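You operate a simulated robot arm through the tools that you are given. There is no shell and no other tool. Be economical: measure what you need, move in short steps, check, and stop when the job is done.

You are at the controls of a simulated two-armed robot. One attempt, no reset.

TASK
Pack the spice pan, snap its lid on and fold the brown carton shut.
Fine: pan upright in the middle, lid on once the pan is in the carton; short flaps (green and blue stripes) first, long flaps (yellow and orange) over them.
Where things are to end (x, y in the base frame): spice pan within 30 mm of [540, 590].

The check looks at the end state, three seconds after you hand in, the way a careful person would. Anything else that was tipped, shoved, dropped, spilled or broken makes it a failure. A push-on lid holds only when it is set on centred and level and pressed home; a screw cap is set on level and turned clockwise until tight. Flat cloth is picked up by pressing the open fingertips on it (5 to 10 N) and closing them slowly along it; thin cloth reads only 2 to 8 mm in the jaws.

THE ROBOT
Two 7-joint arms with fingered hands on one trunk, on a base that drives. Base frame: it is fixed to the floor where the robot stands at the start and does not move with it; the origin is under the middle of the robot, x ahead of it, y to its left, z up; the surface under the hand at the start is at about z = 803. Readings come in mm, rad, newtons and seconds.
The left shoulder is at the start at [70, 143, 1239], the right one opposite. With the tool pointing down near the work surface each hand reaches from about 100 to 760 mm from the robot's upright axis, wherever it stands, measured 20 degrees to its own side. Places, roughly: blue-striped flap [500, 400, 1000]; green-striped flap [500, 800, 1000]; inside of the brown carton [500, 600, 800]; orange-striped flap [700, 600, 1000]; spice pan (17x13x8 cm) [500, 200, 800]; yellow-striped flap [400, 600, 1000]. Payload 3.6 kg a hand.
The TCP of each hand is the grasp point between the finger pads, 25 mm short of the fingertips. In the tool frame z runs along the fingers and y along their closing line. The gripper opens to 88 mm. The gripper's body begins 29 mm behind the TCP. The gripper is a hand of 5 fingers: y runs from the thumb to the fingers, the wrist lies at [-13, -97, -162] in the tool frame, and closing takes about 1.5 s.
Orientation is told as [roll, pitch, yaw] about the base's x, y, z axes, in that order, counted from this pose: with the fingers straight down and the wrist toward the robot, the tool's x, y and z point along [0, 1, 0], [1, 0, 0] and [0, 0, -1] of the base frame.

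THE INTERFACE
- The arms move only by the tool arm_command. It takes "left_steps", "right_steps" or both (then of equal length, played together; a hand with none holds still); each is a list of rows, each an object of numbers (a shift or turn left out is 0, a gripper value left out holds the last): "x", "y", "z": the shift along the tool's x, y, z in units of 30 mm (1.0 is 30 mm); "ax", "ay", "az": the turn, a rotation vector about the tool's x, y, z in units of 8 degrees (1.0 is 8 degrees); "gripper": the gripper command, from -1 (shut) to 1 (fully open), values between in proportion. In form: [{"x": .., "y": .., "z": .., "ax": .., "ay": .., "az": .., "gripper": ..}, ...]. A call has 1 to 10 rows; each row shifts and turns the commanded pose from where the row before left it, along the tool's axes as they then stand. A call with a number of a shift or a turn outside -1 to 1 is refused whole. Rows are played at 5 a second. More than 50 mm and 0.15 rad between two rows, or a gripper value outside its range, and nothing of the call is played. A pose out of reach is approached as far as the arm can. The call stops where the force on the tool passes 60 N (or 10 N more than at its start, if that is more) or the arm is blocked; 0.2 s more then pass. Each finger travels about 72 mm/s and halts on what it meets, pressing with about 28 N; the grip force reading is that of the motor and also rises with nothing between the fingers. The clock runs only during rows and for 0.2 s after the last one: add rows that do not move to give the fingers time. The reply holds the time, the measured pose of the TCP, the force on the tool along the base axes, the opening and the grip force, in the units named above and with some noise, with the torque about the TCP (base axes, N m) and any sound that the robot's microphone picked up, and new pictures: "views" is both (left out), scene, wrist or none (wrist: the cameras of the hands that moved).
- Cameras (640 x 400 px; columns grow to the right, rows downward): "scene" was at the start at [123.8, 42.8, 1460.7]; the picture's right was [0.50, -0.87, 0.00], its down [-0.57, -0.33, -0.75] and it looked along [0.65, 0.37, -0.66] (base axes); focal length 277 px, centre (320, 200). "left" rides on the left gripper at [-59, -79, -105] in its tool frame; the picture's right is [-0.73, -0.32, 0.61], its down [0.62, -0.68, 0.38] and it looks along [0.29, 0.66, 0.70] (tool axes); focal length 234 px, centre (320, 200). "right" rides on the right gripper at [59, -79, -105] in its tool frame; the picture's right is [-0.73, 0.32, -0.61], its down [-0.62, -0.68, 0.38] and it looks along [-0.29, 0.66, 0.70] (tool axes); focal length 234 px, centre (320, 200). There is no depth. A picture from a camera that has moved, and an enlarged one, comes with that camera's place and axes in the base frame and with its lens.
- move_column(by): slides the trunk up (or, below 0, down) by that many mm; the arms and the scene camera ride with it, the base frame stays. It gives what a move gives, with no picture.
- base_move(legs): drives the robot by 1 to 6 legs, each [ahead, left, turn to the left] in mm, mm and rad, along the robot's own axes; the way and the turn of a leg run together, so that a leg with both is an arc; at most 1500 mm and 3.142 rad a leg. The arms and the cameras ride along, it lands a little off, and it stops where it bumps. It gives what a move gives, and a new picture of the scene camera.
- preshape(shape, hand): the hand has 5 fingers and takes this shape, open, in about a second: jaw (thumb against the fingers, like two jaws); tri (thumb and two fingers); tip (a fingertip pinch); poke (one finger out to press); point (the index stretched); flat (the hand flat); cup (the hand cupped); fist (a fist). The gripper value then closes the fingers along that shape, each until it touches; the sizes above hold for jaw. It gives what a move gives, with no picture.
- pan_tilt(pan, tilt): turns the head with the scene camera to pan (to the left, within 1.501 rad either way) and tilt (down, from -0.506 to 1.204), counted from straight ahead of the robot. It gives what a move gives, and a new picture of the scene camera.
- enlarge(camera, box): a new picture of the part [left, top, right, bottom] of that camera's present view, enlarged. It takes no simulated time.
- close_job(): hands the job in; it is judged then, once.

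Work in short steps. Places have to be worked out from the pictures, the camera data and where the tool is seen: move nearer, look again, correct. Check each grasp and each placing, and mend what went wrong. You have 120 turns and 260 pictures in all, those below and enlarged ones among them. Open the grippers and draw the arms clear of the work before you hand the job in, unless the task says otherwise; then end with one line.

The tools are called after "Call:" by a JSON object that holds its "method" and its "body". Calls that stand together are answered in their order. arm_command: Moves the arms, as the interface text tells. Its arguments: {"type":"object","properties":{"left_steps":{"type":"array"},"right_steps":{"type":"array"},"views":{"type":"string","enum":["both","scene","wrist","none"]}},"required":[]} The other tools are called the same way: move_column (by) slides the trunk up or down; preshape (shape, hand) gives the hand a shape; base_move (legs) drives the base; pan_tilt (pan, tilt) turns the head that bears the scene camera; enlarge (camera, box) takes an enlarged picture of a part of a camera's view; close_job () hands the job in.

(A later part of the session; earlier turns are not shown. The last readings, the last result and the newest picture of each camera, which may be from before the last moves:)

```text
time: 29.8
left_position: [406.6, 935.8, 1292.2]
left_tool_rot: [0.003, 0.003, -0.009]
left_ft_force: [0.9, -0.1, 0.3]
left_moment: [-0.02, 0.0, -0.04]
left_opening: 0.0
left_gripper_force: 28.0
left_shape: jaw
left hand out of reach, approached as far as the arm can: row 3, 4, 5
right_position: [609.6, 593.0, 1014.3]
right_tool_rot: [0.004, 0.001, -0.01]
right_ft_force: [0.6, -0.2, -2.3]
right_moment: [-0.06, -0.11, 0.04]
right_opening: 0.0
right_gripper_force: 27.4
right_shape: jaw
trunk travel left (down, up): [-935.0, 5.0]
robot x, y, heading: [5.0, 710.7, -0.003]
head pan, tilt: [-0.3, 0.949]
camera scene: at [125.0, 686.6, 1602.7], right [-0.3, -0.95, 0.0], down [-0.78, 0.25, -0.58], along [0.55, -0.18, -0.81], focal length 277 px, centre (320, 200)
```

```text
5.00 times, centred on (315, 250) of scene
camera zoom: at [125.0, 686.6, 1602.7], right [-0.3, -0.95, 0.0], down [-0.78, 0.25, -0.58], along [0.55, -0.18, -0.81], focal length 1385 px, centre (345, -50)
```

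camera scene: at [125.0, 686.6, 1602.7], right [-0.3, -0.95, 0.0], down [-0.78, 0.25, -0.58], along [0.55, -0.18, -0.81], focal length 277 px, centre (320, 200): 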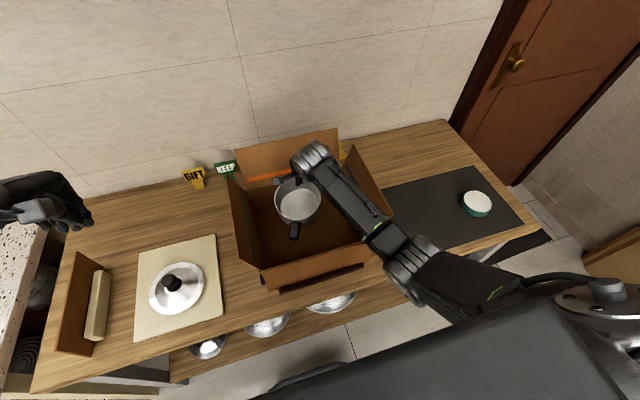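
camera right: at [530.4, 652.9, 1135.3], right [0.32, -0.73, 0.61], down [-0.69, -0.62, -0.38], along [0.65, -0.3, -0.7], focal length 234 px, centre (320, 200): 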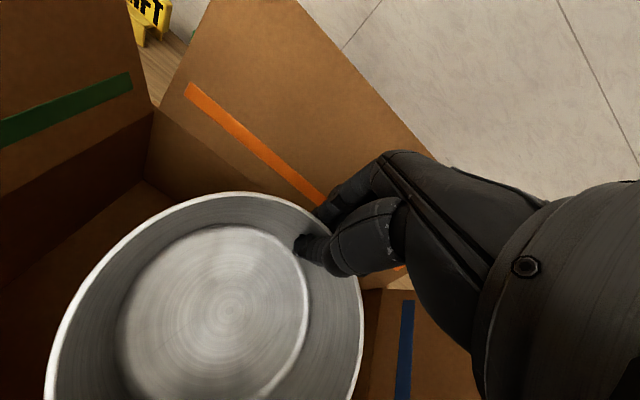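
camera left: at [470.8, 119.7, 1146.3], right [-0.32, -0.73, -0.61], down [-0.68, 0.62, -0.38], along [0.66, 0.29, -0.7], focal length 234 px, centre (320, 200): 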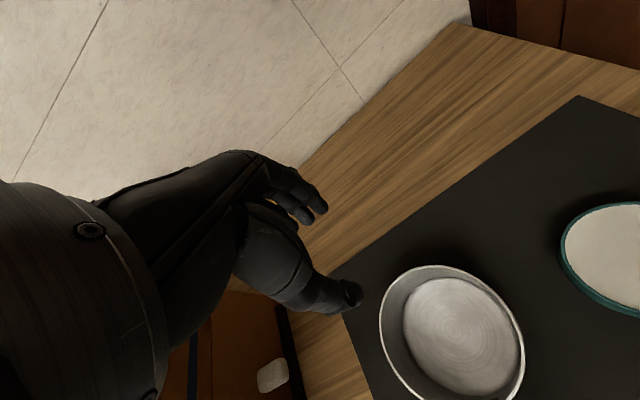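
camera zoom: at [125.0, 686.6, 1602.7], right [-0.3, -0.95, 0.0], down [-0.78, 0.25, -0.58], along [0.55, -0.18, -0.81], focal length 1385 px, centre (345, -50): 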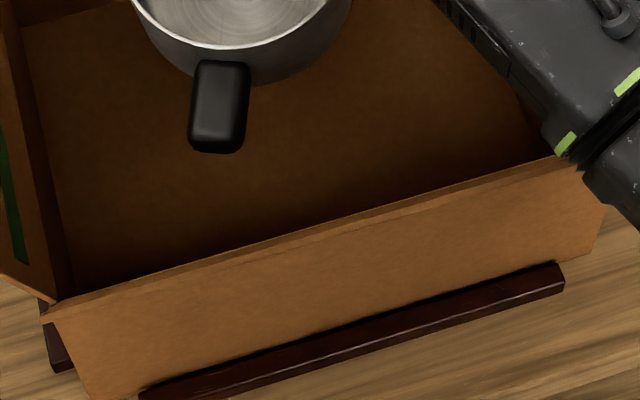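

The yellow flap was only nudged slightly outward and it stays where it's pushed. Folding it further out with the forearm is harmless, so I'll lower the pan again in steps.

Call:
{"method": "arm_command", "body": {"right_steps": [{"z": 1}, {"z": 1}, {"z": 0.8}, {"z": 0.6}, {}], "views": "none"}}

Call:
{"method": "enlarge", "body": {"camera": "scene", "box": [220, 120, 460, 300]}}

```text
time: 31.0
left_position: [400.0, 934.3, 1293.9]
left_tool_rot: [0.002, -0.005, -0.01]
left_ft_force: [0.3, 0.0, -0.1]
left_moment: [0.0, 0.01, -0.03]
left_opening: 0.0
left_gripper_force: 27.7
left_shape: jaw
right_position: [605.5, 591.6, 917.4]
right_tool_rot: [0.002, -0.009, -0.011]
right_ft_force: [-0.8, -0.2, -1.2]
right_moment: [-0.03, -0.11, 0.0]
right_opening: 0.0
right_gripper_force: 28.2
right_shape: jaw
trunk travel left (down, up): [-935.0, 5.0]
robot x, y, heading: [1.3, 710.2, -0.009]
head pan, tilt: [-0.3, 0.949]
```

```text
2.22 times, centred on (340, 210) of scene
camera zoom: at [116.3, 686.7, 1604.2], right [-0.3, -0.95, 0.0], down [-0.77, 0.25, -0.59], along [0.56, -0.18, -0.81], focal length 616 px, centre (276, 178)
```

zoom: 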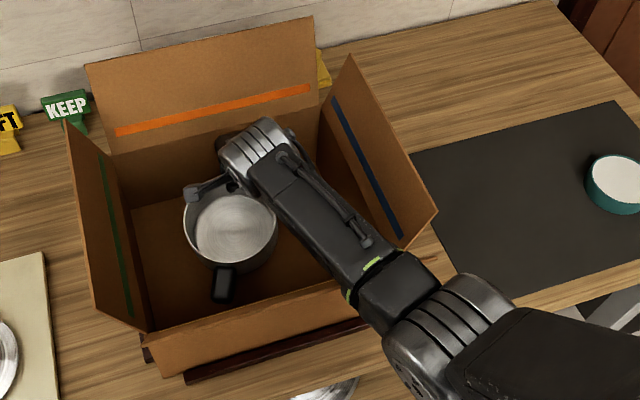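

The yellow flap is resisting the forearm, so I won't force it. I'll lift the pan clear, shift the base right, and use the left hand to fold the yellow flap properly outward.

Call:
{"method": "arm_command", "body": {"right_steps": [{"z": -1}, {"z": -1}, {"z": -1}, {"z": -1}, {"z": -1}, {"z": -1}, {"z": -1}, {"z": -1}, {"z": -0.8}], "views": "none"}}

Call:
{"method": "base_move", "body": {"legs": [[0, -270, 0]]}}

Call:
{"method": "pan_tilt", "body": {"pan": 0.3, "tilt": 0.9}}

```text
time: 33.2
left_position: [405.6, 937.7, 1292.3]
left_tool_rot: [0.001, 0.001, -0.009]
left_ft_force: [0.6, 0.1, 0.1]
left_moment: [0.02, 0.01, 0.0]
left_opening: 0.0
left_gripper_force: 28.2
left_shape: jaw
right_position: [640.0, 545.9, 1140.0]
right_tool_rot: [-0.07, -0.006, -0.063]
right_ft_force: [-0.1, 0.0, -1.5]
right_moment: [-0.07, -0.05, -0.01]
right_opening: 0.0
right_gripper_force: 27.8
right_shape: jaw
right hand out of reach, approached as far as the arm can: row 8, 9
trunk travel left (down, up): [-935.0, 5.0]
robot x, y, heading: [6.3, 711.2, -0.013]
head pan, tilt: [-0.3, 0.949]
stopped in row 9 (right hand): the arm was blocked; the commanded pose is now the measured one
```

```text
time: 35.1
left_position: [404.1, 667.7, 1290.1]
left_tool_rot: [-0.002, 0.002, -0.006]
left_ft_force: [-0.7, 0.0, 0.3]
left_moment: [0.0, -0.01, 0.01]
left_opening: 0.0
left_gripper_force: 28.2
left_shape: jaw
right_position: [639.0, 276.0, 1137.2]
right_tool_rot: [-0.073, -0.006, -0.061]
right_ft_force: [-0.9, 0.3, -2.1]
right_moment: [-0.06, -0.1, -0.03]
right_opening: 0.2
right_gripper_force: 27.4
right_shape: jaw
trunk travel left (down, up): [-935.0, 5.0]
robot x, y, heading: [3.0, 437.0, -0.006]
head pan, tilt: [-0.3, 0.949]
camera scene: at [122.7, 418.8, 1602.8], right [-0.3, -0.95, 0.0], down [-0.78, 0.24, -0.58], along [0.55, -0.18, -0.81], focal length 277 px, centre (320, 200)
```

scene: 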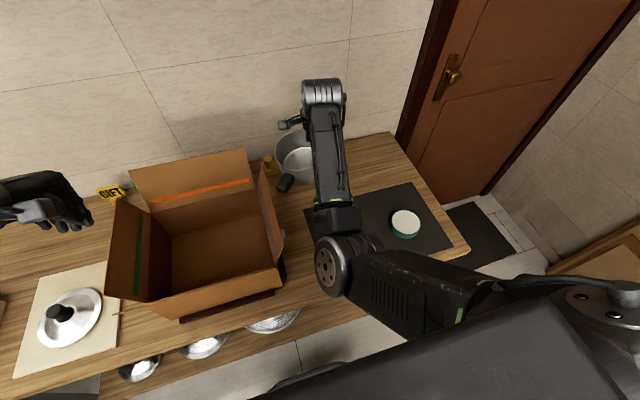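

```text
time: 36.1
left_position: [404.5, 663.8, 1291.2]
left_tool_rot: [0.0, 0.005, -0.008]
left_ft_force: [0.5, -0.5, -0.1]
left_moment: [0.02, 0.01, 0.04]
left_opening: 0.1
left_gripper_force: 28.7
left_shape: jaw
right_position: [639.1, 274.0, 1137.1]
right_tool_rot: [-0.071, -0.006, -0.063]
right_ft_force: [0.6, -1.2, -0.8]
right_moment: [-0.07, -0.05, -0.01]
right_opening: 0.0
right_gripper_force: 28.3
right_shape: jaw
trunk travel left (down, up): [-935.0, 5.0]
robot x, y, heading: [2.2, 437.1, 0.0]
head pan, tilt: [0.3, 0.901]
camera scene: at [125.6, 459.5, 1606.4], right [0.29, -0.96, 0.0], down [-0.75, -0.23, -0.62], along [0.59, 0.18, -0.78], focal length 277 px, centre (320, 200)
```

scene: 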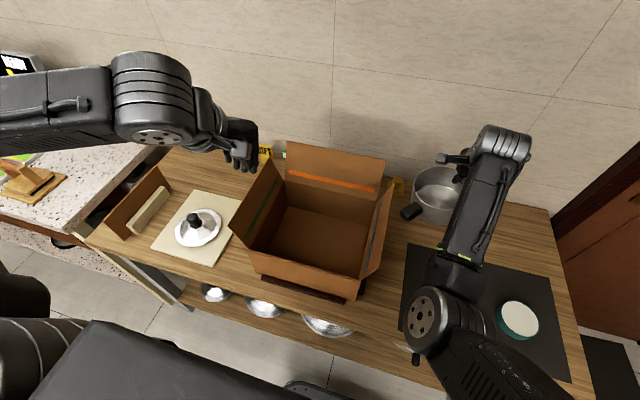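

The right elbow has drifted low, so I'll fix that posture afterwards. First, the left hand goes to the inside of the yellow flap; I'll lower it over the near part of the box.

Call:
{"method": "arm_command", "body": {"left_steps": [{"x": -0.7, "z": 1, "y": 0.1}, {"x": -0.7, "z": 1, "y": 0.1}, {"z": 1, "y": 0.1}, {"z": 1, "y": 0.1}, {"z": 1, "y": 0.2}, {"z": 1, "y": 0.2}, {"z": 1, "y": 0.2}, {}], "views": "both"}}

```text
time: 37.9
left_position: [437.0, 623.3, 1081.5]
left_tool_rot: [0.0, 0.002, -0.006]
left_ft_force: [0.4, 0.8, -0.4]
left_moment: [0.01, 0.01, 0.02]
left_opening: 0.1
left_gripper_force: 27.7
left_shape: jaw
left hand out of reach, approached as far as the arm can: row 1
right_position: [637.8, 274.6, 1138.3]
right_tool_rot: [-0.068, -0.003, -0.061]
right_ft_force: [0.6, -1.0, -2.0]
right_moment: [-0.05, -0.08, 0.01]
right_opening: 0.0
right_gripper_force: 28.4
right_shape: jaw
trunk travel left (down, up): [-935.0, 5.0]
robot x, y, heading: [4.8, 435.5, -0.01]
head pan, tilt: [0.3, 0.901]
camera scene: at [125.8, 459.4, 1606.4], right [0.29, -0.96, 0.0], down [-0.75, -0.23, -0.62], along [0.59, 0.18, -0.78], focal length 277 px, centre (320, 200)
camera left: at [358.5, 564.9, 1187.8], right [-0.33, -0.72, -0.61], down [-0.68, 0.63, -0.38], along [0.66, 0.29, -0.7], focal length 234 px, centre (320, 200)
```

scene: 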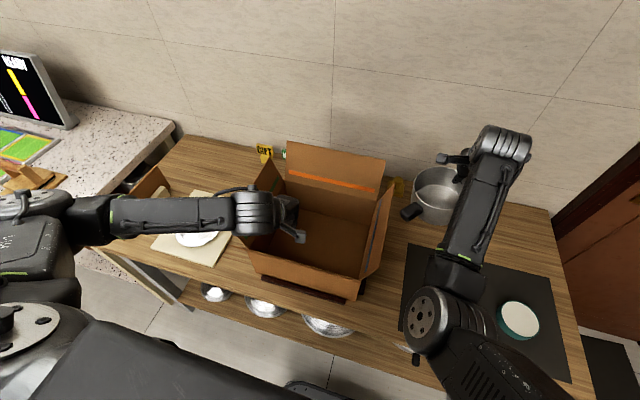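
left: 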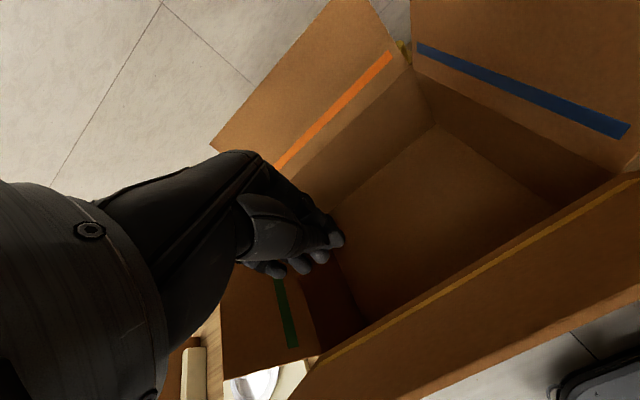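

The left hand is inside the box near the yellow flap (tip at x≈354). I'll dip 50 mm and sweep towards the robot to fold the flap outward, watching the force.

Call:
{"method": "arm_command", "body": {"left_steps": [{"z": 1}, {"z": 0.7}, {"y": -0.7}, {"y": -0.7}, {"y": -0.7}, {"y": -0.7}, {"y": -0.7}, {}], "views": "both"}}

```text
time: 39.7
left_position: [333.1, 624.5, 1031.5]
left_tool_rot: [0.001, 0.004, -0.005]
left_ft_force: [1.9, 0.9, 2.4]
left_moment: [0.04, -0.01, -0.05]
left_opening: 0.0
left_gripper_force: 28.0
left_shape: jaw
right_position: [638.8, 274.1, 1137.1]
right_tool_rot: [-0.071, -0.003, -0.061]
right_ft_force: [0.2, -0.3, -1.0]
right_moment: [-0.07, -0.07, 0.03]
right_opening: 0.0
right_gripper_force: 28.5
right_shape: jaw
trunk travel left (down, up): [-935.0, 5.0]
robot x, y, heading: [-0.2, 439.1, -0.008]
head pan, tilt: [0.3, 0.901]
camera scene: at [126.9, 459.7, 1606.4], right [0.29, -0.96, 0.0], down [-0.75, -0.23, -0.62], along [0.59, 0.18, -0.78], focal length 277 px, centre (320, 200)
camera left: at [254.6, 565.7, 1137.1], right [-0.33, -0.72, -0.61], down [-0.68, 0.63, -0.38], along [0.66, 0.29, -0.7], focal length 234 px, centre (320, 200)
```

scene: 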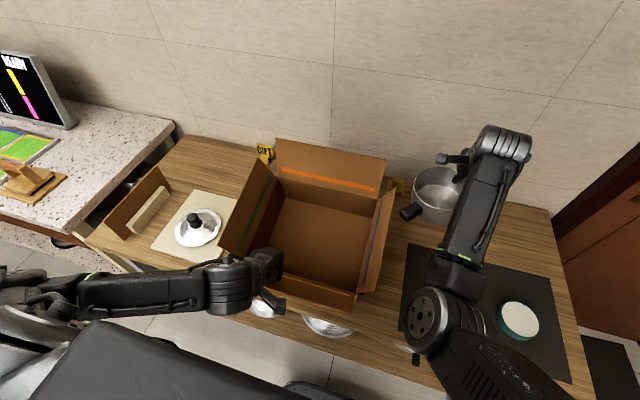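
left: 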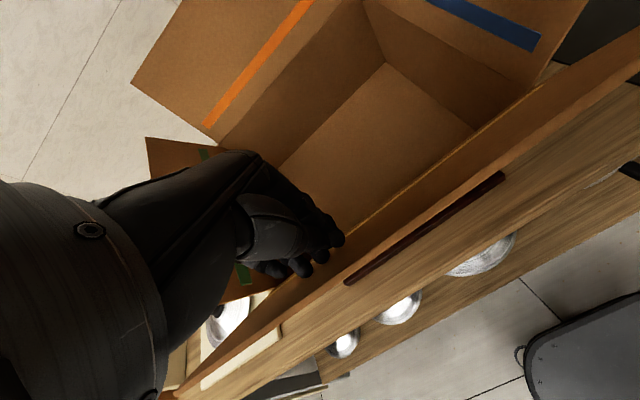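

Call:
{"method": "enlarge", "body": {"camera": "scene", "box": [200, 120, 420, 320]}}

```text
2.00 times, centred on (310, 220) of scene
camera zoom: at [126.9, 459.7, 1606.4], right [0.29, -0.96, 0.0], down [-0.75, -0.23, -0.62], along [0.59, 0.18, -0.78], focal length 554 px, centre (340, 160)
```

zoom: 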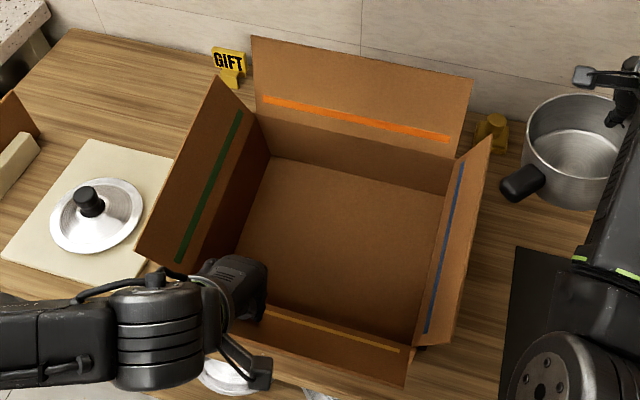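

The carton looks as if it may have shifted. I'll raise the left hand for a clean look.

Call:
{"method": "arm_command", "body": {"left_steps": [{"z": -1}, {"z": -1}, {"z": -1, "x": 0.9}, {"z": -1, "x": 0.9}, {"z": -1, "x": 0.9}, {"z": -1, "x": 0.9}, {"x": 0.9}, {"x": 0.9}], "views": "scene"}}

Call:
{"method": "enlarge", "body": {"camera": "scene", "box": [200, 120, 420, 320]}}

```text
time: 41.5
left_position: [381.9, 792.1, 1175.5]
left_tool_rot: [0.002, 0.003, -0.007]
left_ft_force: [0.5, -0.5, 0.2]
left_moment: [0.02, -0.03, 0.03]
left_opening: 0.0
left_gripper_force: 27.9
left_shape: jaw
left hand out of reach, approached as far as the arm can: row 2, 3, 4, 5
right_position: [638.1, 273.9, 1138.3]
right_tool_rot: [-0.07, -0.006, -0.061]
right_ft_force: [0.4, 0.0, -1.9]
right_moment: [-0.1, -0.06, 0.02]
right_opening: 0.0
right_gripper_force: 28.1
right_shape: jaw
trunk travel left (down, up): [-935.0, 5.0]
robot x, y, heading: [4.7, 438.2, -0.004]
head pan, tilt: [0.3, 0.901]
camera scene: at [125.7, 460.1, 1606.4], right [0.29, -0.96, 0.0], down [-0.75, -0.23, -0.62], along [0.59, 0.18, -0.78], focal length 277 px, centre (320, 200)
```

scene: 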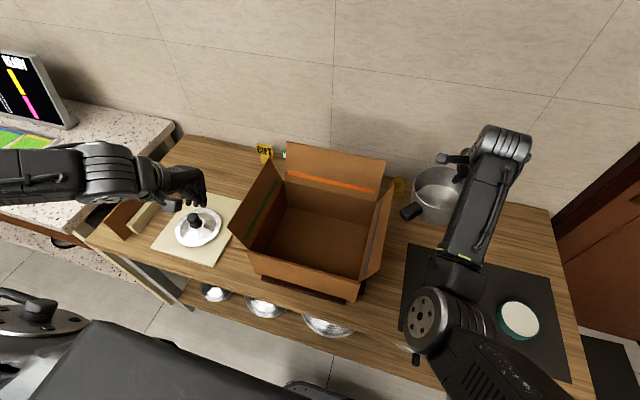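

```text
2.00 times, centred on (310, 220) of scene
camera zoom: at [125.7, 460.1, 1606.4], right [0.29, -0.96, 0.0], down [-0.75, -0.23, -0.62], along [0.59, 0.18, -0.78], focal length 554 px, centre (340, 160)
```

zoom: 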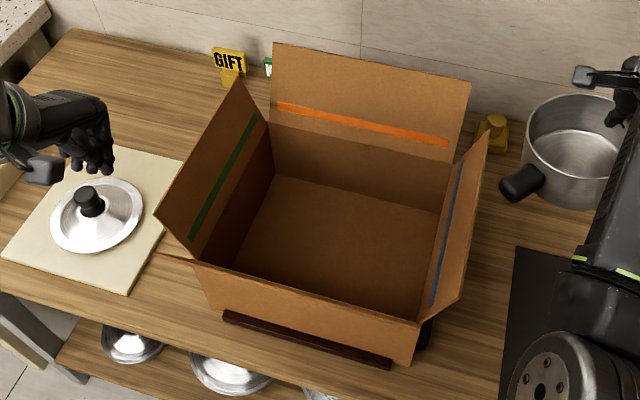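

The carton settled back into place. The flap has reached its outward stop and the pull only tipped the box, so flaps can't be folded out any further. I'll shift the drifted right arm outward and see whether its elbow recovers.

Call:
{"method": "arm_command", "body": {"right_steps": [{"x": -0.8, "z": -0.3}, {"x": -0.8, "z": -0.2}, {"x": -0.8}, {"x": -0.8}, {"x": -0.8}, {"x": -0.8, "y": -0.5}, {"x": -0.8, "y": -0.5}, {"x": -0.8, "y": -0.5}, {}], "views": "scene"}}

```text
time: 43.5
left_position: [382.4, 789.3, 1175.6]
left_tool_rot: [0.002, 0.003, -0.007]
left_ft_force: [0.3, -0.3, 1.2]
left_moment: [0.01, -0.01, 0.02]
left_opening: 0.0
left_gripper_force: 27.3
left_shape: jaw
right_position: [589.9, 84.3, 1160.6]
right_tool_rot: [-0.067, -0.005, -0.06]
right_ft_force: [-0.4, 0.8, -1.7]
right_moment: [-0.1, -0.05, 0.01]
right_opening: 0.2
right_gripper_force: 28.2
right_shape: jaw
right hand out of reach, approached as far as the arm can: row 7, 8
trunk travel left (down, up): [-935.0, 5.0]
robot x, y, heading: [2.1, 431.2, -0.008]
head pan, tilt: [0.3, 0.901]
camera scene: at [125.5, 460.0, 1606.4], right [0.29, -0.96, 0.0], down [-0.75, -0.23, -0.62], along [0.59, 0.18, -0.78], focal length 277 px, centre (320, 200)
```

scene: 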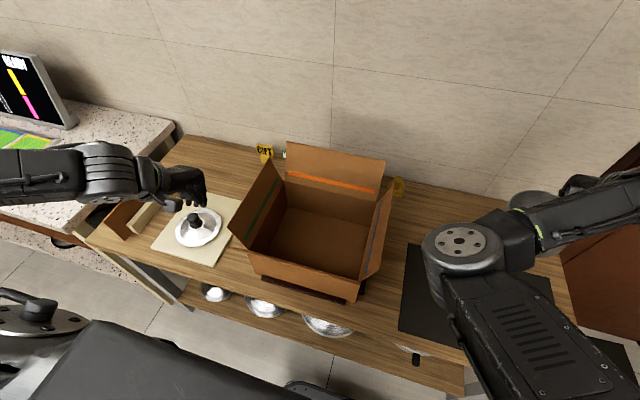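

The right elbow has flipped to a high inboard posture, which is just what's needed to clear the flaps. I'll raise the hand a little, keep this posture, and drive left so the forearm comes in over the far left corner of the carton.

Call:
{"method": "arm_command", "body": {"right_steps": [{"z": -0.6}, {"z": -0.4}, {}], "left_steps": [{"z": -0.9}, {"z": -0.9}, {"z": -0.9}], "views": "scene"}}

Call:
{"method": "enlarge", "body": {"camera": "right", "box": [0, 0, 640, 400]}}

```text
time: 44.3
left_position: [379.9, 790.9, 1257.4]
left_tool_rot: [0.0, 0.001, -0.007]
left_ft_force: [0.3, -0.1, -0.3]
left_moment: [0.02, -0.03, 0.02]
left_opening: 0.0
left_gripper_force: 28.0
left_shape: jaw
right_position: [596.7, 78.7, 1187.7]
right_tool_rot: [-0.069, -0.005, -0.061]
right_ft_force: [0.1, 0.8, -1.5]
right_moment: [-0.08, -0.07, 0.01]
right_opening: 0.0
right_gripper_force: 27.8
right_shape: jaw
right hand out of reach, approached as far as the arm can: row 1, 2
trunk travel left (down, up): [-935.0, 5.0]
robot x, y, heading: [0.7, 436.3, -0.006]
head pan, tilt: [0.3, 0.901]
camera scene: at [125.1, 459.2, 1606.4], right [0.29, -0.96, 0.0], down [-0.75, -0.23, -0.62], along [0.59, 0.18, -0.78], focal length 277 px, centre (320, 200)
```

scene: 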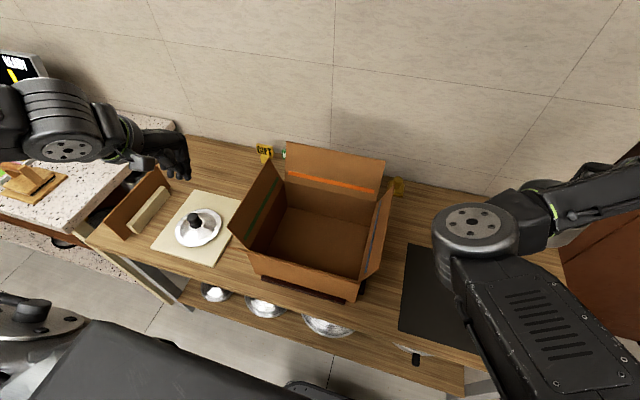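

```text
1.00 times, centred on (320, 200) of right (not enlarged: the box is as wide or as high as the picture)
camera zoom: at [522.0, 149.3, 1287.2], right [0.28, -0.7, 0.66], down [-0.72, -0.61, -0.34], along [0.64, -0.38, -0.67], focal length 234 px, centre (320, 200)
```

zoom: 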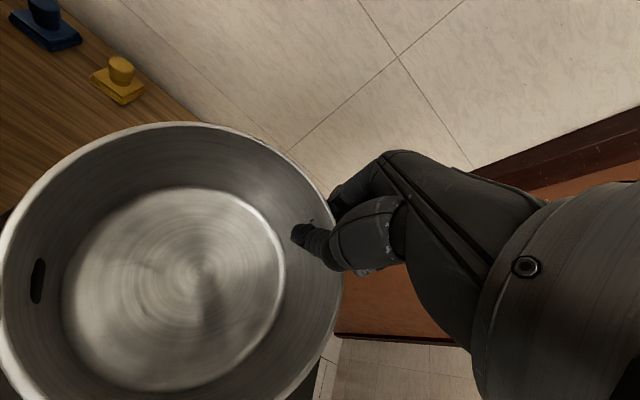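

The pan has swivelled about 50° around the pinch but is still held. Its centre is now about 40 mm nearer and 48 mm left of the TCP. I'll drive left 460 mm to bring it over the carton.

Call:
{"method": "base_move", "body": {"legs": [[0, 460, 0]]}}

Call:
{"method": "pan_tilt", "body": {"pan": -0.4, "tilt": 0.95}}

Call:
{"method": "enlarge", "body": {"camera": "right", "box": [0, 0, 640, 400]}}

```text
time: 47.0
left_position: [379.6, 1250.7, 1257.4]
left_tool_rot: [0.002, 0.004, 0.003]
left_ft_force: [0.7, -0.4, -0.8]
left_moment: [-0.04, -0.04, -0.01]
left_opening: 0.1
left_gripper_force: 27.7
left_shape: jaw
right_position: [601.1, 540.6, 1186.9]
right_tool_rot: [-0.068, -0.004, -0.052]
right_ft_force: [0.2, 0.2, -1.5]
right_moment: [-0.06, -0.08, 0.01]
right_opening: 0.0
right_gripper_force: 28.2
right_shape: jaw
trunk travel left (down, up): [-935.0, 5.0]
robot x, y, heading: [5.9, 896.7, 0.004]
head pan, tilt: [0.3, 0.901]
camera scene: at [126.4, 916.4, 1606.4], right [0.3, -0.95, 0.0], down [-0.75, -0.23, -0.62], along [0.59, 0.19, -0.78], focal length 277 px, centre (320, 200)
```

scene: 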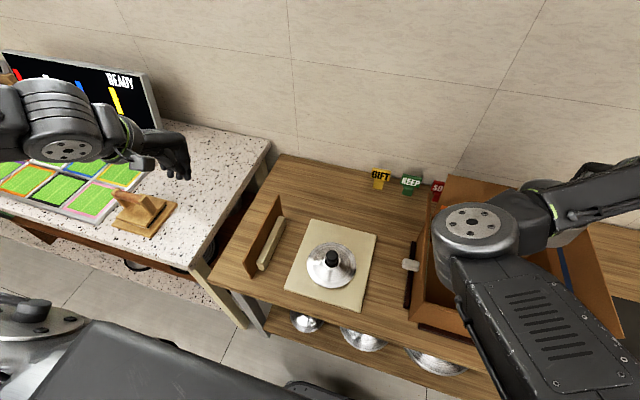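

```text
time: 48.1
left_position: [379.4, 1252.1, 1257.4]
left_tool_rot: [0.0, 0.004, 0.003]
left_ft_force: [0.8, -0.2, 0.4]
left_moment: [-0.01, 0.01, 0.0]
left_opening: 0.1
left_gripper_force: 27.8
left_shape: jaw
right_position: [601.9, 542.0, 1186.9]
right_tool_rot: [-0.07, -0.006, -0.052]
right_ft_force: [-0.6, -0.4, -1.7]
right_moment: [-0.1, -0.05, -0.02]
right_opening: 0.0
right_gripper_force: 28.4
right_shape: jaw
trunk travel left (down, up): [-935.0, 5.0]
robot x, y, heading: [1.9, 897.0, 0.002]
head pan, tilt: [-0.4, 0.949]
camera scene: at [121.3, 868.1, 1602.8], right [-0.39, -0.92, 0.0], down [-0.75, 0.31, -0.58], along [0.54, -0.23, -0.81], focal length 277 px, centre (320, 200)
```

scene: 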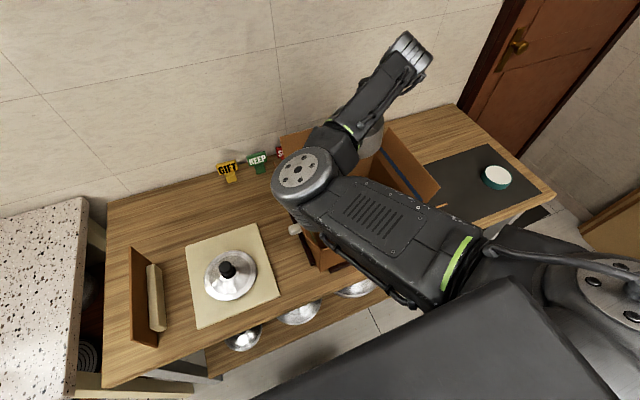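

```text
1.00 times, centred on (320, 200) of right (not enlarged: the box is as wide or as high as the picture)
camera zoom: at [525.7, 611.8, 1287.1], right [0.28, -0.7, 0.66], down [-0.71, -0.61, -0.34], along [0.64, -0.37, -0.67], focal length 234 px, centre (320, 200)
```

zoom: 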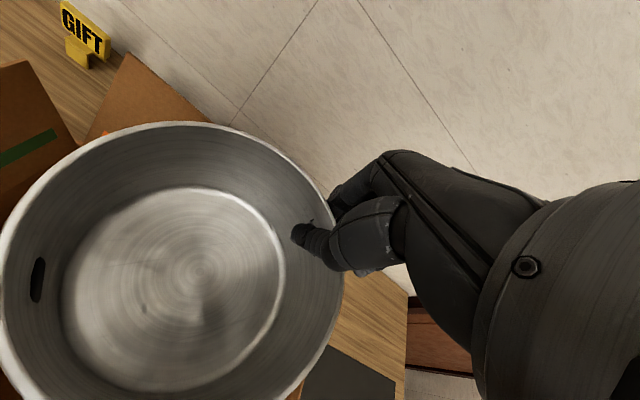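

The elbow now sits high over the near left corner. I'll level the hand, shift it slightly towards the robot, and lower in stages.

Call:
{"method": "arm_command", "body": {"right_steps": [{"ay": 0.5, "y": -0.3}, {"y": -0.3, "z": 0.5}, {"z": 0.7}, {"z": 0.7}, {"z": 0.7}, {"z": 0.7}, {}], "views": "both"}}

```text
time: 49.7
left_position: [380.0, 1252.7, 1257.3]
left_tool_rot: [0.0, 0.003, 0.002]
left_ft_force: [-0.6, 0.3, -0.7]
left_moment: [0.02, -0.01, 0.0]
left_opening: 0.0
left_gripper_force: 27.6
left_shape: jaw
right_position: [587.2, 538.5, 1087.7]
right_tool_rot: [0.001, -0.004, -0.053]
right_ft_force: [-0.4, 0.0, -1.4]
right_moment: [-0.11, -0.06, 0.0]
right_opening: 0.0
right_gripper_force: 27.5
right_shape: jaw
right hand out of reach, approached as far as the arm can: row 1
trunk travel left (down, up): [-935.0, 5.0]
robot x, y, heading: [2.6, 899.2, 0.002]
head pan, tilt: [-0.4, 0.949]
camera scene: at [121.4, 868.2, 1602.8], right [-0.39, -0.92, 0.0], down [-0.75, 0.32, -0.58], along [0.54, -0.23, -0.81], focal length 277 px, centre (320, 200)
camera right: at [511.6, 602.1, 1191.9], right [0.28, -0.74, 0.61], down [-0.71, -0.59, -0.39], along [0.64, -0.32, -0.69], focal length 234 px, centre (320, 200)
```

scene: 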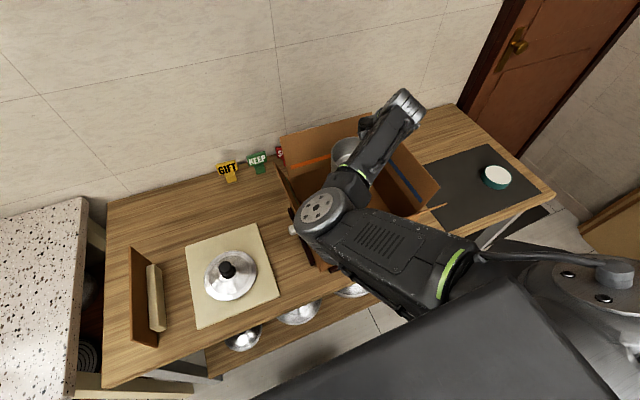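
right: 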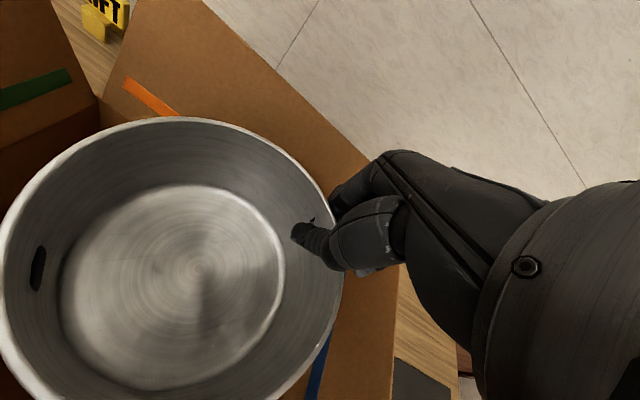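

Call:
{"method": "arm_command", "body": {"right_steps": [{"z": 0.7}, {"z": 0.7}, {"z": 0.7}, {}], "views": "scene"}}

Call:
{"method": "enlarge", "body": {"camera": "scene", "box": [230, 80, 470, 290]}}

```text
time: 50.7
left_position: [380.4, 1253.7, 1257.3]
left_tool_rot: [0.001, 0.004, 0.002]
left_ft_force: [-0.5, -0.7, 0.4]
left_moment: [0.0, 0.0, 0.01]
left_opening: 0.3
left_gripper_force: 27.8
left_shape: jaw
right_position: [588.7, 537.6, 1021.9]
right_tool_rot: [0.001, -0.004, -0.053]
right_ft_force: [-0.3, -0.1, -2.2]
right_moment: [-0.12, -0.04, 0.02]
right_opening: 0.1
right_gripper_force: 27.5
right_shape: jaw
trunk travel left (down, up): [-935.0, 5.0]
robot x, y, heading: [3.9, 894.7, 0.007]
head pan, tilt: [-0.4, 0.949]
camera scene: at [121.3, 868.3, 1602.8], right [-0.39, -0.92, 0.0], down [-0.75, 0.32, -0.58], along [0.54, -0.23, -0.81], focal length 277 px, centre (320, 200)
```

scene: 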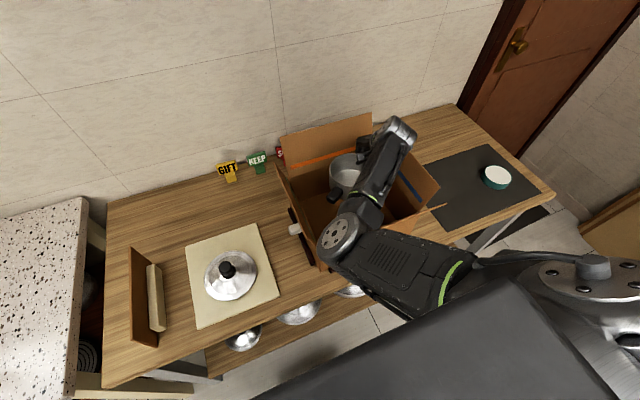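

```text
1.90 times, centred on (350, 185) of scene
camera zoom: at [121.3, 868.3, 1602.8], right [-0.39, -0.92, 0.0], down [-0.75, 0.32, -0.58], along [0.54, -0.23, -0.81], focal length 528 px, centre (263, 229)
```

zoom: 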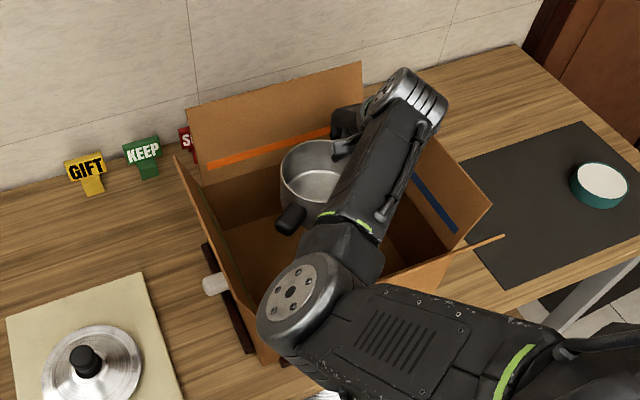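

The elbow is high (about z 1250), but the arm would overstretch at the bottom, so I'll lower the trunk 90 mm. The pan's centre is about [554, 592], so I'll trim it by −9 mm in x.

Call:
{"method": "move_column", "body": {"by": -90}}

Call:
{"method": "arm_command", "body": {"right_steps": [{"y": -0.3, "x": -0.15}, {}], "views": "both"}}

Call:
{"method": "enlarge", "body": {"camera": "scene", "box": [230, 80, 470, 290]}}

```text
time: 52.0
left_position: [351.4, 1254.8, 1177.1]
left_tool_rot: [-0.008, -0.023, -0.006]
left_ft_force: [0.5, -0.3, -0.4]
left_moment: [0.01, 0.05, -0.03]
left_opening: 0.1
left_gripper_force: 27.8
left_shape: jaw
right_position: [562.6, 536.0, 956.0]
right_tool_rot: [-0.008, -0.038, -0.061]
right_ft_force: [0.0, -0.4, -2.4]
right_moment: [-0.12, -0.05, -0.02]
right_opening: 0.0
right_gripper_force: 27.6
right_shape: jaw
trunk travel left (down, up): [-845.0, 95.0]
robot x, y, heading: [-0.6, 894.1, -0.006]
head pan, tilt: [-0.4, 0.949]
```

```text
time: 52.8
left_position: [357.2, 1257.5, 1171.5]
left_tool_rot: [-0.013, -0.02, -0.016]
left_ft_force: [0.9, 0.2, -0.7]
left_moment: [-0.06, 0.01, -0.03]
left_opening: 0.0
left_gripper_force: 27.9
left_shape: jaw
right_position: [552.8, 532.7, 958.1]
right_tool_rot: [-0.014, -0.043, -0.071]
right_ft_force: [-0.7, 0.0, -1.6]
right_moment: [-0.11, -0.05, 0.02]
right_opening: 0.0
right_gripper_force: 28.1
right_shape: jaw
trunk travel left (down, up): [-845.0, 95.0]
robot x, y, heading: [1.0, 892.6, -0.017]
head pan, tilt: [-0.4, 0.949]
stopped in row 2 (right hand): the arm was blocked; the commanded pose is now the measured one
camera scene: at [83.8, 882.6, 1515.9], right [-0.41, -0.91, 0.0], down [-0.73, 0.32, -0.6], along [0.55, -0.25, -0.8], focal length 277 px, centre (320, 200)
camera right: at [474.3, 599.0, 1058.7], right [0.24, -0.74, 0.63], down [-0.71, -0.58, -0.4], along [0.66, -0.35, -0.66], focal length 234 px, centre (320, 200)
```

scene: 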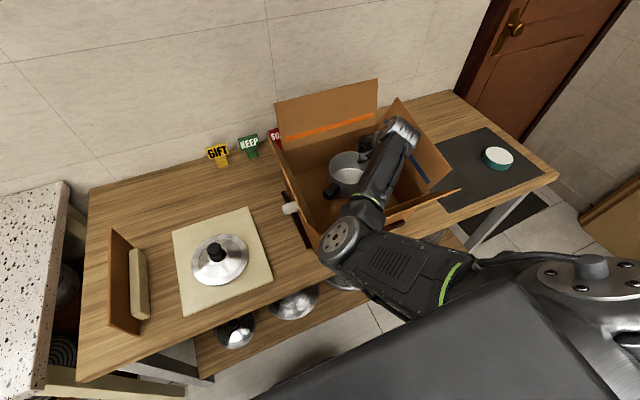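
right: 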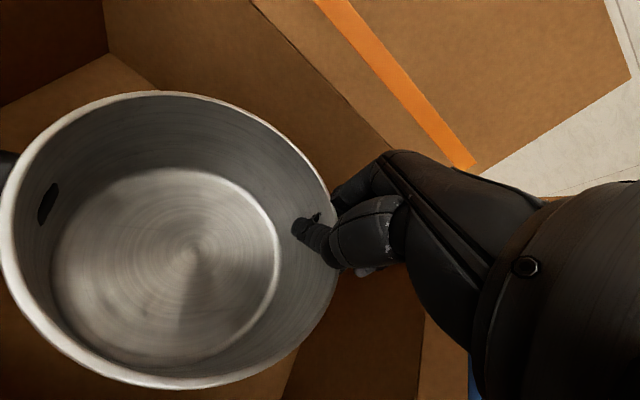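

```text
1.90 times, centred on (350, 185) of scene
camera zoom: at [83.8, 882.6, 1515.9], right [-0.41, -0.91, 0.0], down [-0.73, 0.32, -0.6], along [0.55, -0.25, -0.8], focal length 528 px, centre (263, 229)
```

zoom: 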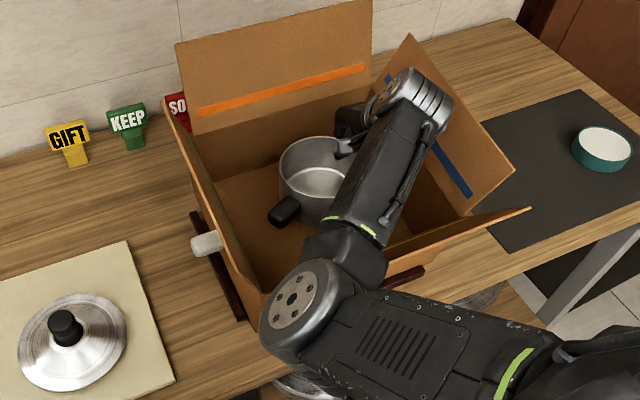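

The elbow is pressing on the yellow flap and tilting the robot, so it's lower than I judged. I'll raise the trunk back up at once.

Call:
{"method": "move_column", "body": {"by": 95}}

Call:
{"method": "enlarge", "body": {"camera": "scene", "box": [230, 80, 470, 290]}}

```text
time: 54.1
left_position: [386.0, 1243.1, 1260.7]
left_tool_rot: [0.003, 0.005, -0.015]
left_ft_force: [0.3, 0.5, 0.0]
left_moment: [0.03, 0.0, -0.03]
left_opening: 0.1
left_gripper_force: 27.6
left_shape: jaw
right_position: [576.0, 523.1, 1028.2]
right_tool_rot: [0.004, -0.006, -0.066]
right_ft_force: [-0.2, -1.0, -1.4]
right_moment: [-0.15, -0.03, -0.03]
right_opening: 0.0
right_gripper_force: 27.6
right_shape: jaw
trunk travel left (down, up): [-940.0, 0.0]
robot x, y, heading: [0.9, 890.8, -0.014]
head pan, tilt: [-0.4, 0.949]
```

```text
1.90 times, centred on (350, 185) of scene
camera zoom: at [123.3, 862.4, 1607.5], right [-0.4, -0.92, 0.0], down [-0.75, 0.33, -0.58], along [0.53, -0.23, -0.81], focal length 528 px, centre (263, 229)
```

zoom: 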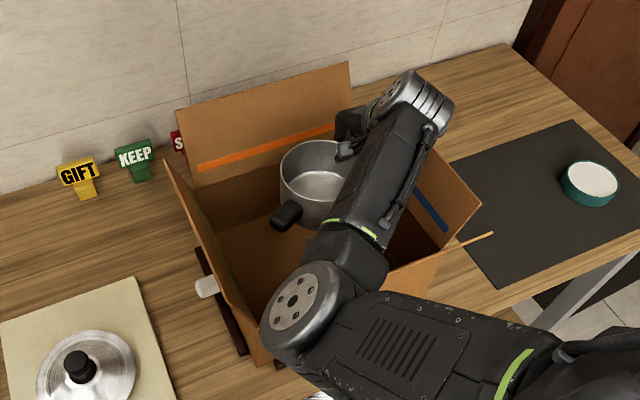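

The carton is still in place. The remedy is a straighter arm: I'll back the base off 45 mm and 20 mm left, keeping the trunk high, and then reach down with the arm itself.

Call:
{"method": "base_move", "body": {"legs": [[-45, 20, 0]]}}

Call:
{"method": "arm_command", "body": {"right_steps": [{"y": 0.5, "x": -0.2}, {"y": 0.5, "x": -0.2}, {"z": 0.7}, {"z": 0.7}, {}], "views": "none"}}

Call:
{"method": "enlarge", "body": {"camera": "scene", "box": [230, 80, 470, 290]}}

```text
time: 55.0
left_position: [348.3, 1262.1, 1262.2]
left_tool_rot: [0.002, 0.009, -0.013]
left_ft_force: [0.6, -0.2, 0.0]
left_moment: [0.02, 0.04, 0.01]
left_opening: 0.0
left_gripper_force: 28.0
left_shape: jaw
right_position: [537.4, 543.8, 1024.2]
right_tool_rot: [0.004, 0.0, -0.067]
right_ft_force: [0.6, -0.3, -2.0]
right_moment: [-0.1, 0.0, 0.01]
right_opening: 0.3
right_gripper_force: 28.0
right_shape: jaw
trunk travel left (down, up): [-940.0, 0.0]
robot x, y, heading: [-44.6, 912.3, -0.014]
head pan, tilt: [-0.4, 0.949]
camera scene: at [87.0, 880.5, 1606.8], right [-0.4, -0.92, 0.0], down [-0.75, 0.33, -0.58], along [0.53, -0.23, -0.82], focal length 277 px, centre (320, 200)
```

scene: 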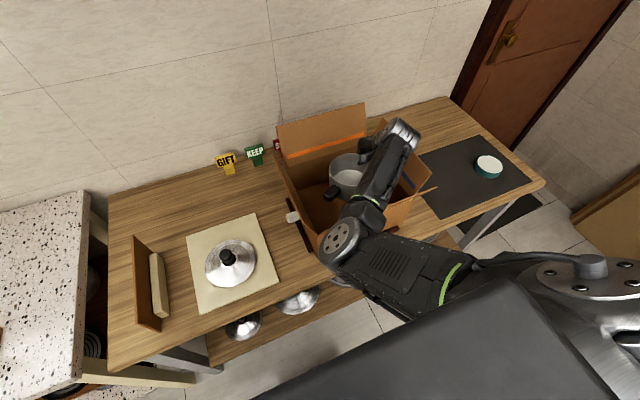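

```text
time: 56.2
left_position: [341.8, 1265.2, 1262.1]
left_tool_rot: [0.001, 0.003, -0.015]
left_ft_force: [0.2, -0.3, 0.6]
left_moment: [0.0, 0.0, -0.05]
left_opening: 0.1
left_gripper_force: 27.6
left_shape: jaw
right_position: [560.4, 530.7, 987.3]
right_tool_rot: [0.0, -0.007, -0.066]
right_ft_force: [-0.3, -0.6, -2.3]
right_moment: [-0.16, -0.01, 0.0]
right_opening: 0.3
right_gripper_force: 27.9
right_shape: jaw
trunk travel left (down, up): [-940.0, 0.0]
robot x, y, heading: [-39.6, 913.3, -0.015]
head pan, tilt: [-0.4, 0.949]
```

```text
1.90 times, centred on (350, 185) of scene
camera zoom: at [78.4, 884.4, 1607.6], right [-0.4, -0.92, 0.0], down [-0.75, 0.33, -0.58], along [0.53, -0.23, -0.81], focal length 528 px, centre (263, 229)
```

zoom: 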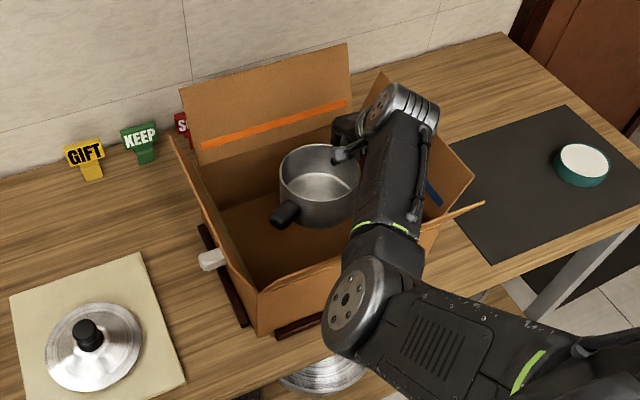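

It's touching again: the elbow sags onto the yellow flap. I'll lift out, set the pan back on the mat, and regrip it at the far wall by the fingertips only. That gains about 27 mm of height and lets me work with the arm stretched out.

Call:
{"method": "arm_command", "body": {"right_steps": [{"z": -0.8}, {"z": -0.8}, {"z": -0.8}, {"z": -0.8}, {"z": -0.8}, {"z": -0.8}, {"z": -0.8}, {}], "views": "both"}}

```text
time: 58.0
left_position: [341.4, 1266.7, 1262.2]
left_tool_rot: [0.001, 0.004, -0.011]
left_ft_force: [-0.3, 0.3, -0.9]
left_moment: [0.0, 0.01, -0.02]
left_opening: 0.0
left_gripper_force: 28.0
left_shape: jaw
right_position: [559.1, 531.5, 1158.2]
right_tool_rot: [0.002, -0.007, -0.067]
right_ft_force: [0.5, 0.3, -1.5]
right_moment: [-0.12, -0.07, -0.03]
right_opening: 0.0
right_gripper_force: 28.1
right_shape: jaw
trunk travel left (down, up): [-940.0, 0.0]
robot x, y, heading: [-42.7, 912.4, -0.016]
head pan, tilt: [-0.4, 0.949]
camera scene: at [76.9, 885.6, 1607.8], right [-0.4, -0.92, 0.0], down [-0.75, 0.33, -0.58], along [0.53, -0.23, -0.81], focal length 277 px, centre (320, 200)
camera right: at [483.1, 596.3, 1261.4], right [0.27, -0.75, 0.61], down [-0.72, -0.58, -0.39], along [0.64, -0.33, -0.69], focal length 234 px, centre (320, 200)
```

scene: 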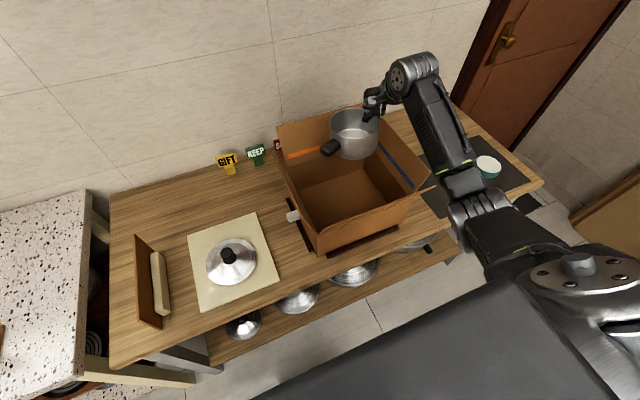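
right: 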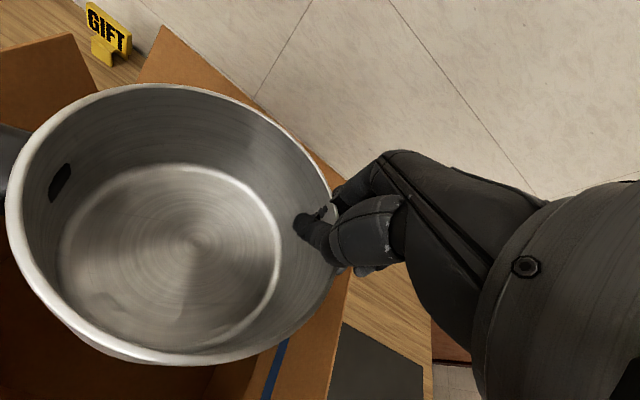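

The elbow is now on the free right side and the pan is still held. I'll drive right to put the pan back over the mat.

Call:
{"method": "base_move", "body": {"legs": [[0, -405, 0]]}}

Call:
{"method": "arm_command", "body": {"right_steps": [{"z": 0.8, "y": -0.5}, {"z": 0.8, "y": -0.5}, {"z": 0.8, "y": -0.5}, {"z": 0.8}, {"z": 0.8}, {"z": 0.8}, {"z": 0.8}, {"z": 0.8}, {}], "views": "both"}}

```text
time: 60.5
left_position: [335.4, 858.4, 1261.8]
left_tool_rot: [-0.002, 0.003, -0.015]
left_ft_force: [0.3, 0.0, 0.3]
left_moment: [0.02, -0.02, -0.03]
left_opening: 0.0
left_gripper_force: 28.1
left_shape: jaw
right_position: [552.0, 123.6, 1158.8]
right_tool_rot: [0.001, -0.006, -0.067]
right_ft_force: [1.0, -0.4, -1.6]
right_moment: [-0.11, -0.03, 0.0]
right_opening: 0.1
right_gripper_force: 28.4
right_shape: jaw
trunk travel left (down, up): [-940.0, 0.0]
robot x, y, heading: [-45.7, 506.0, -0.013]
head pan, tilt: [-0.4, 0.949]
camera scene: at [71.1, 478.9, 1607.8], right [-0.4, -0.92, 0.0], down [-0.74, 0.33, -0.58], along [0.53, -0.24, -0.81], focal length 277 px, centre (320, 200)
```

scene: 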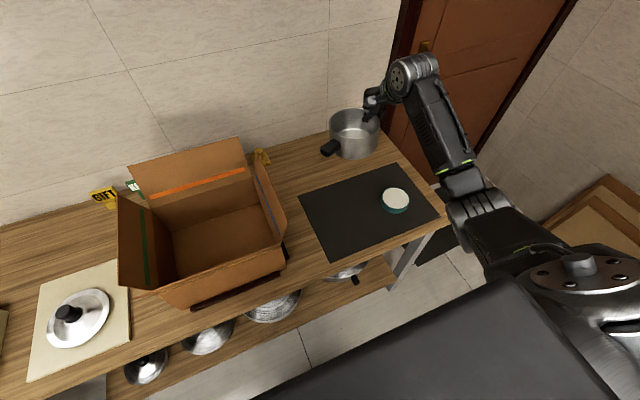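

```text
time: 62.5
left_position: [335.3, 857.8, 1262.3]
left_tool_rot: [0.0, 0.004, -0.017]
left_ft_force: [-0.2, 0.0, 0.2]
left_moment: [0.02, 0.0, -0.01]
left_opening: 0.0
left_gripper_force: 27.6
left_shape: jaw
right_position: [507.7, 125.5, 964.7]
right_tool_rot: [0.002, -0.007, -0.068]
right_ft_force: [0.3, -0.1, -1.5]
right_moment: [-0.16, -0.03, 0.05]
right_opening: 0.0
right_gripper_force: 27.8
right_shape: jaw
trunk travel left (down, up): [-940.0, 0.0]
robot x, y, heading: [-47.7, 502.3, -0.011]
head pan, tilt: [-0.4, 0.949]
camera scene: at [70.8, 476.2, 1607.8], right [-0.4, -0.92, 0.0], down [-0.74, 0.33, -0.58], along [0.53, -0.23, -0.81], focal length 277 px, centre (320, 200)
camera right: at [432.2, 190.1, 1068.4], right [0.27, -0.75, 0.61], down [-0.72, -0.58, -0.39], along [0.64, -0.33, -0.69], focal length 234 px, centre (320, 200)
```

scene: 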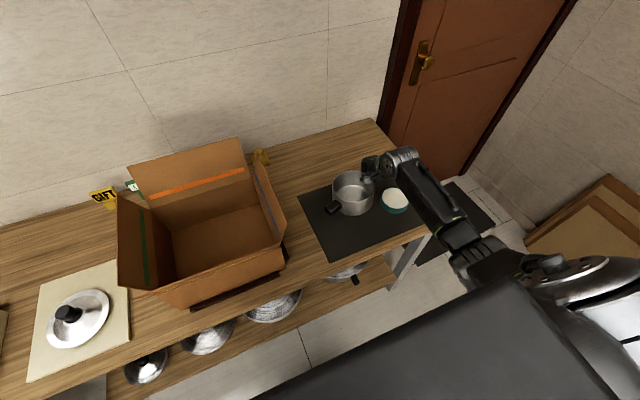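
right: 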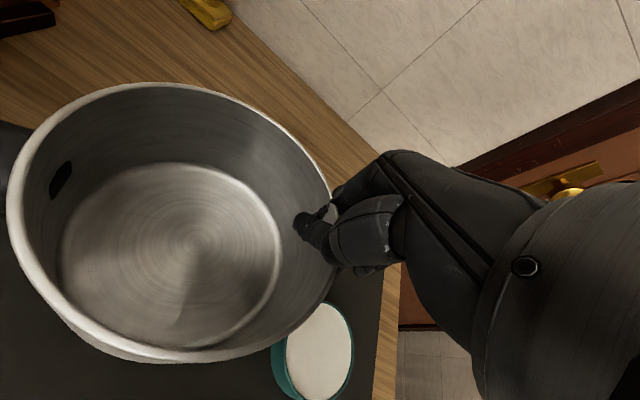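

The pan is over the mat and clear of the disc. I'll lower to touch down.

Call:
{"method": "arm_command", "body": {"right_steps": [{"z": 0.8}, {"z": 0.8}, {"z": 0.6}, {"z": 0.3}, {"z": 0.2}, {}], "views": "wrist"}}

Call:
{"method": "enlarge", "body": {"camera": "scene", "box": [290, 140, 450, 270]}}

```text
time: 63.9
left_position: [337.1, 857.1, 1262.3]
left_tool_rot: [0.0, 0.005, -0.016]
left_ft_force: [0.7, -0.2, 0.1]
left_moment: [0.0, 0.01, 0.01]
left_opening: 0.0
left_gripper_force: 28.1
left_shape: jaw
right_position: [508.8, 125.4, 882.8]
right_tool_rot: [0.001, -0.006, -0.068]
right_ft_force: [-1.0, 0.0, -2.2]
right_moment: [-0.1, -0.04, -0.01]
right_opening: 0.1
right_gripper_force: 28.1
right_shape: jaw
trunk travel left (down, up): [-940.0, 0.0]
robot x, y, heading: [-44.4, 506.4, -0.015]
head pan, tilt: [-0.4, 0.949]
camera right: at [433.4, 188.6, 987.3], right [0.27, -0.75, 0.61], down [-0.72, -0.58, -0.39], along [0.64, -0.33, -0.69], focal length 234 px, centre (320, 200)
```

right: 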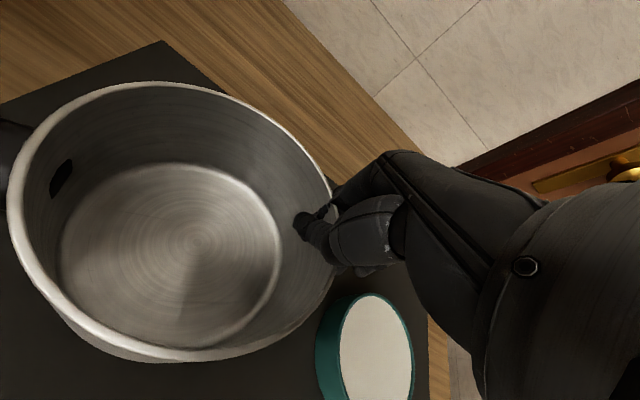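

```text
3.08 times, centred on (370, 205) of scene
camera zoom: at [71.0, 476.3, 1607.8], right [-0.4, -0.92, 0.0], down [-0.74, 0.33, -0.58], along [0.53, -0.23, -0.81], focal length 852 px, centre (166, 185)
```

zoom: 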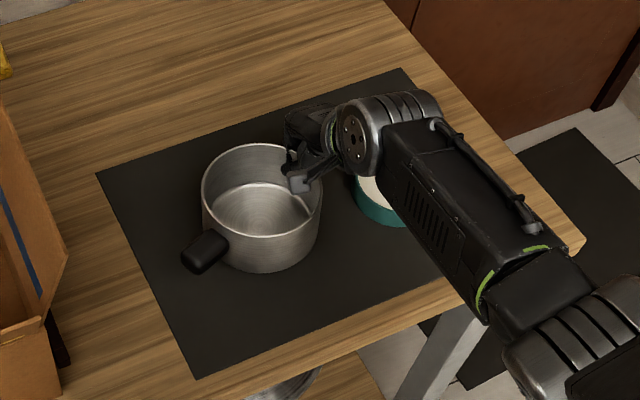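

Call:
{"method": "arm_command", "body": {"right_steps": [{"z": 0.25}, {"z": 0.2}, {"z": 0.15}, {}], "views": "wrist"}}

```text
time: 64.9
left_position: [336.3, 856.1, 1262.9]
left_tool_rot: [0.0, 0.002, -0.015]
left_ft_force: [0.1, -0.7, -0.6]
left_moment: [-0.04, -0.01, 0.01]
left_opening: 0.0
left_gripper_force: 28.1
left_shape: jaw
right_position: [510.2, 125.2, 865.1]
right_tool_rot: [0.001, -0.008, -0.069]
right_ft_force: [-0.6, -0.2, -1.1]
right_moment: [-0.11, -0.07, 0.01]
right_opening: 0.3
right_gripper_force: 27.9
right_shape: jaw
trunk travel left (down, up): [-940.0, 0.0]
robot x, y, heading: [-44.8, 503.9, -0.018]
head pan, tilt: [-0.4, 0.949]
camera right: at [433.7, 189.5, 970.7], right [0.27, -0.75, 0.61], down [-0.72, -0.58, -0.39], along [0.64, -0.33, -0.69], focal length 234 px, centre (320, 200)
```

right: 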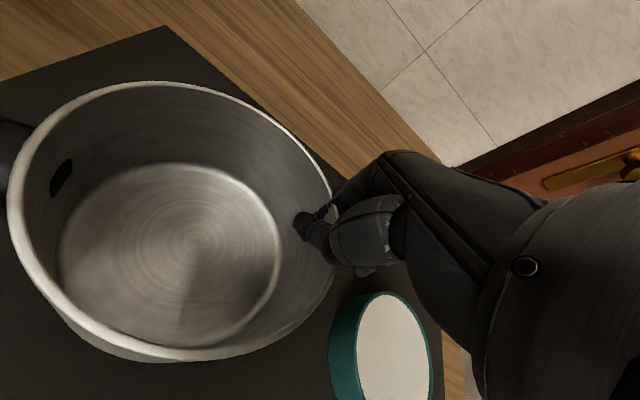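

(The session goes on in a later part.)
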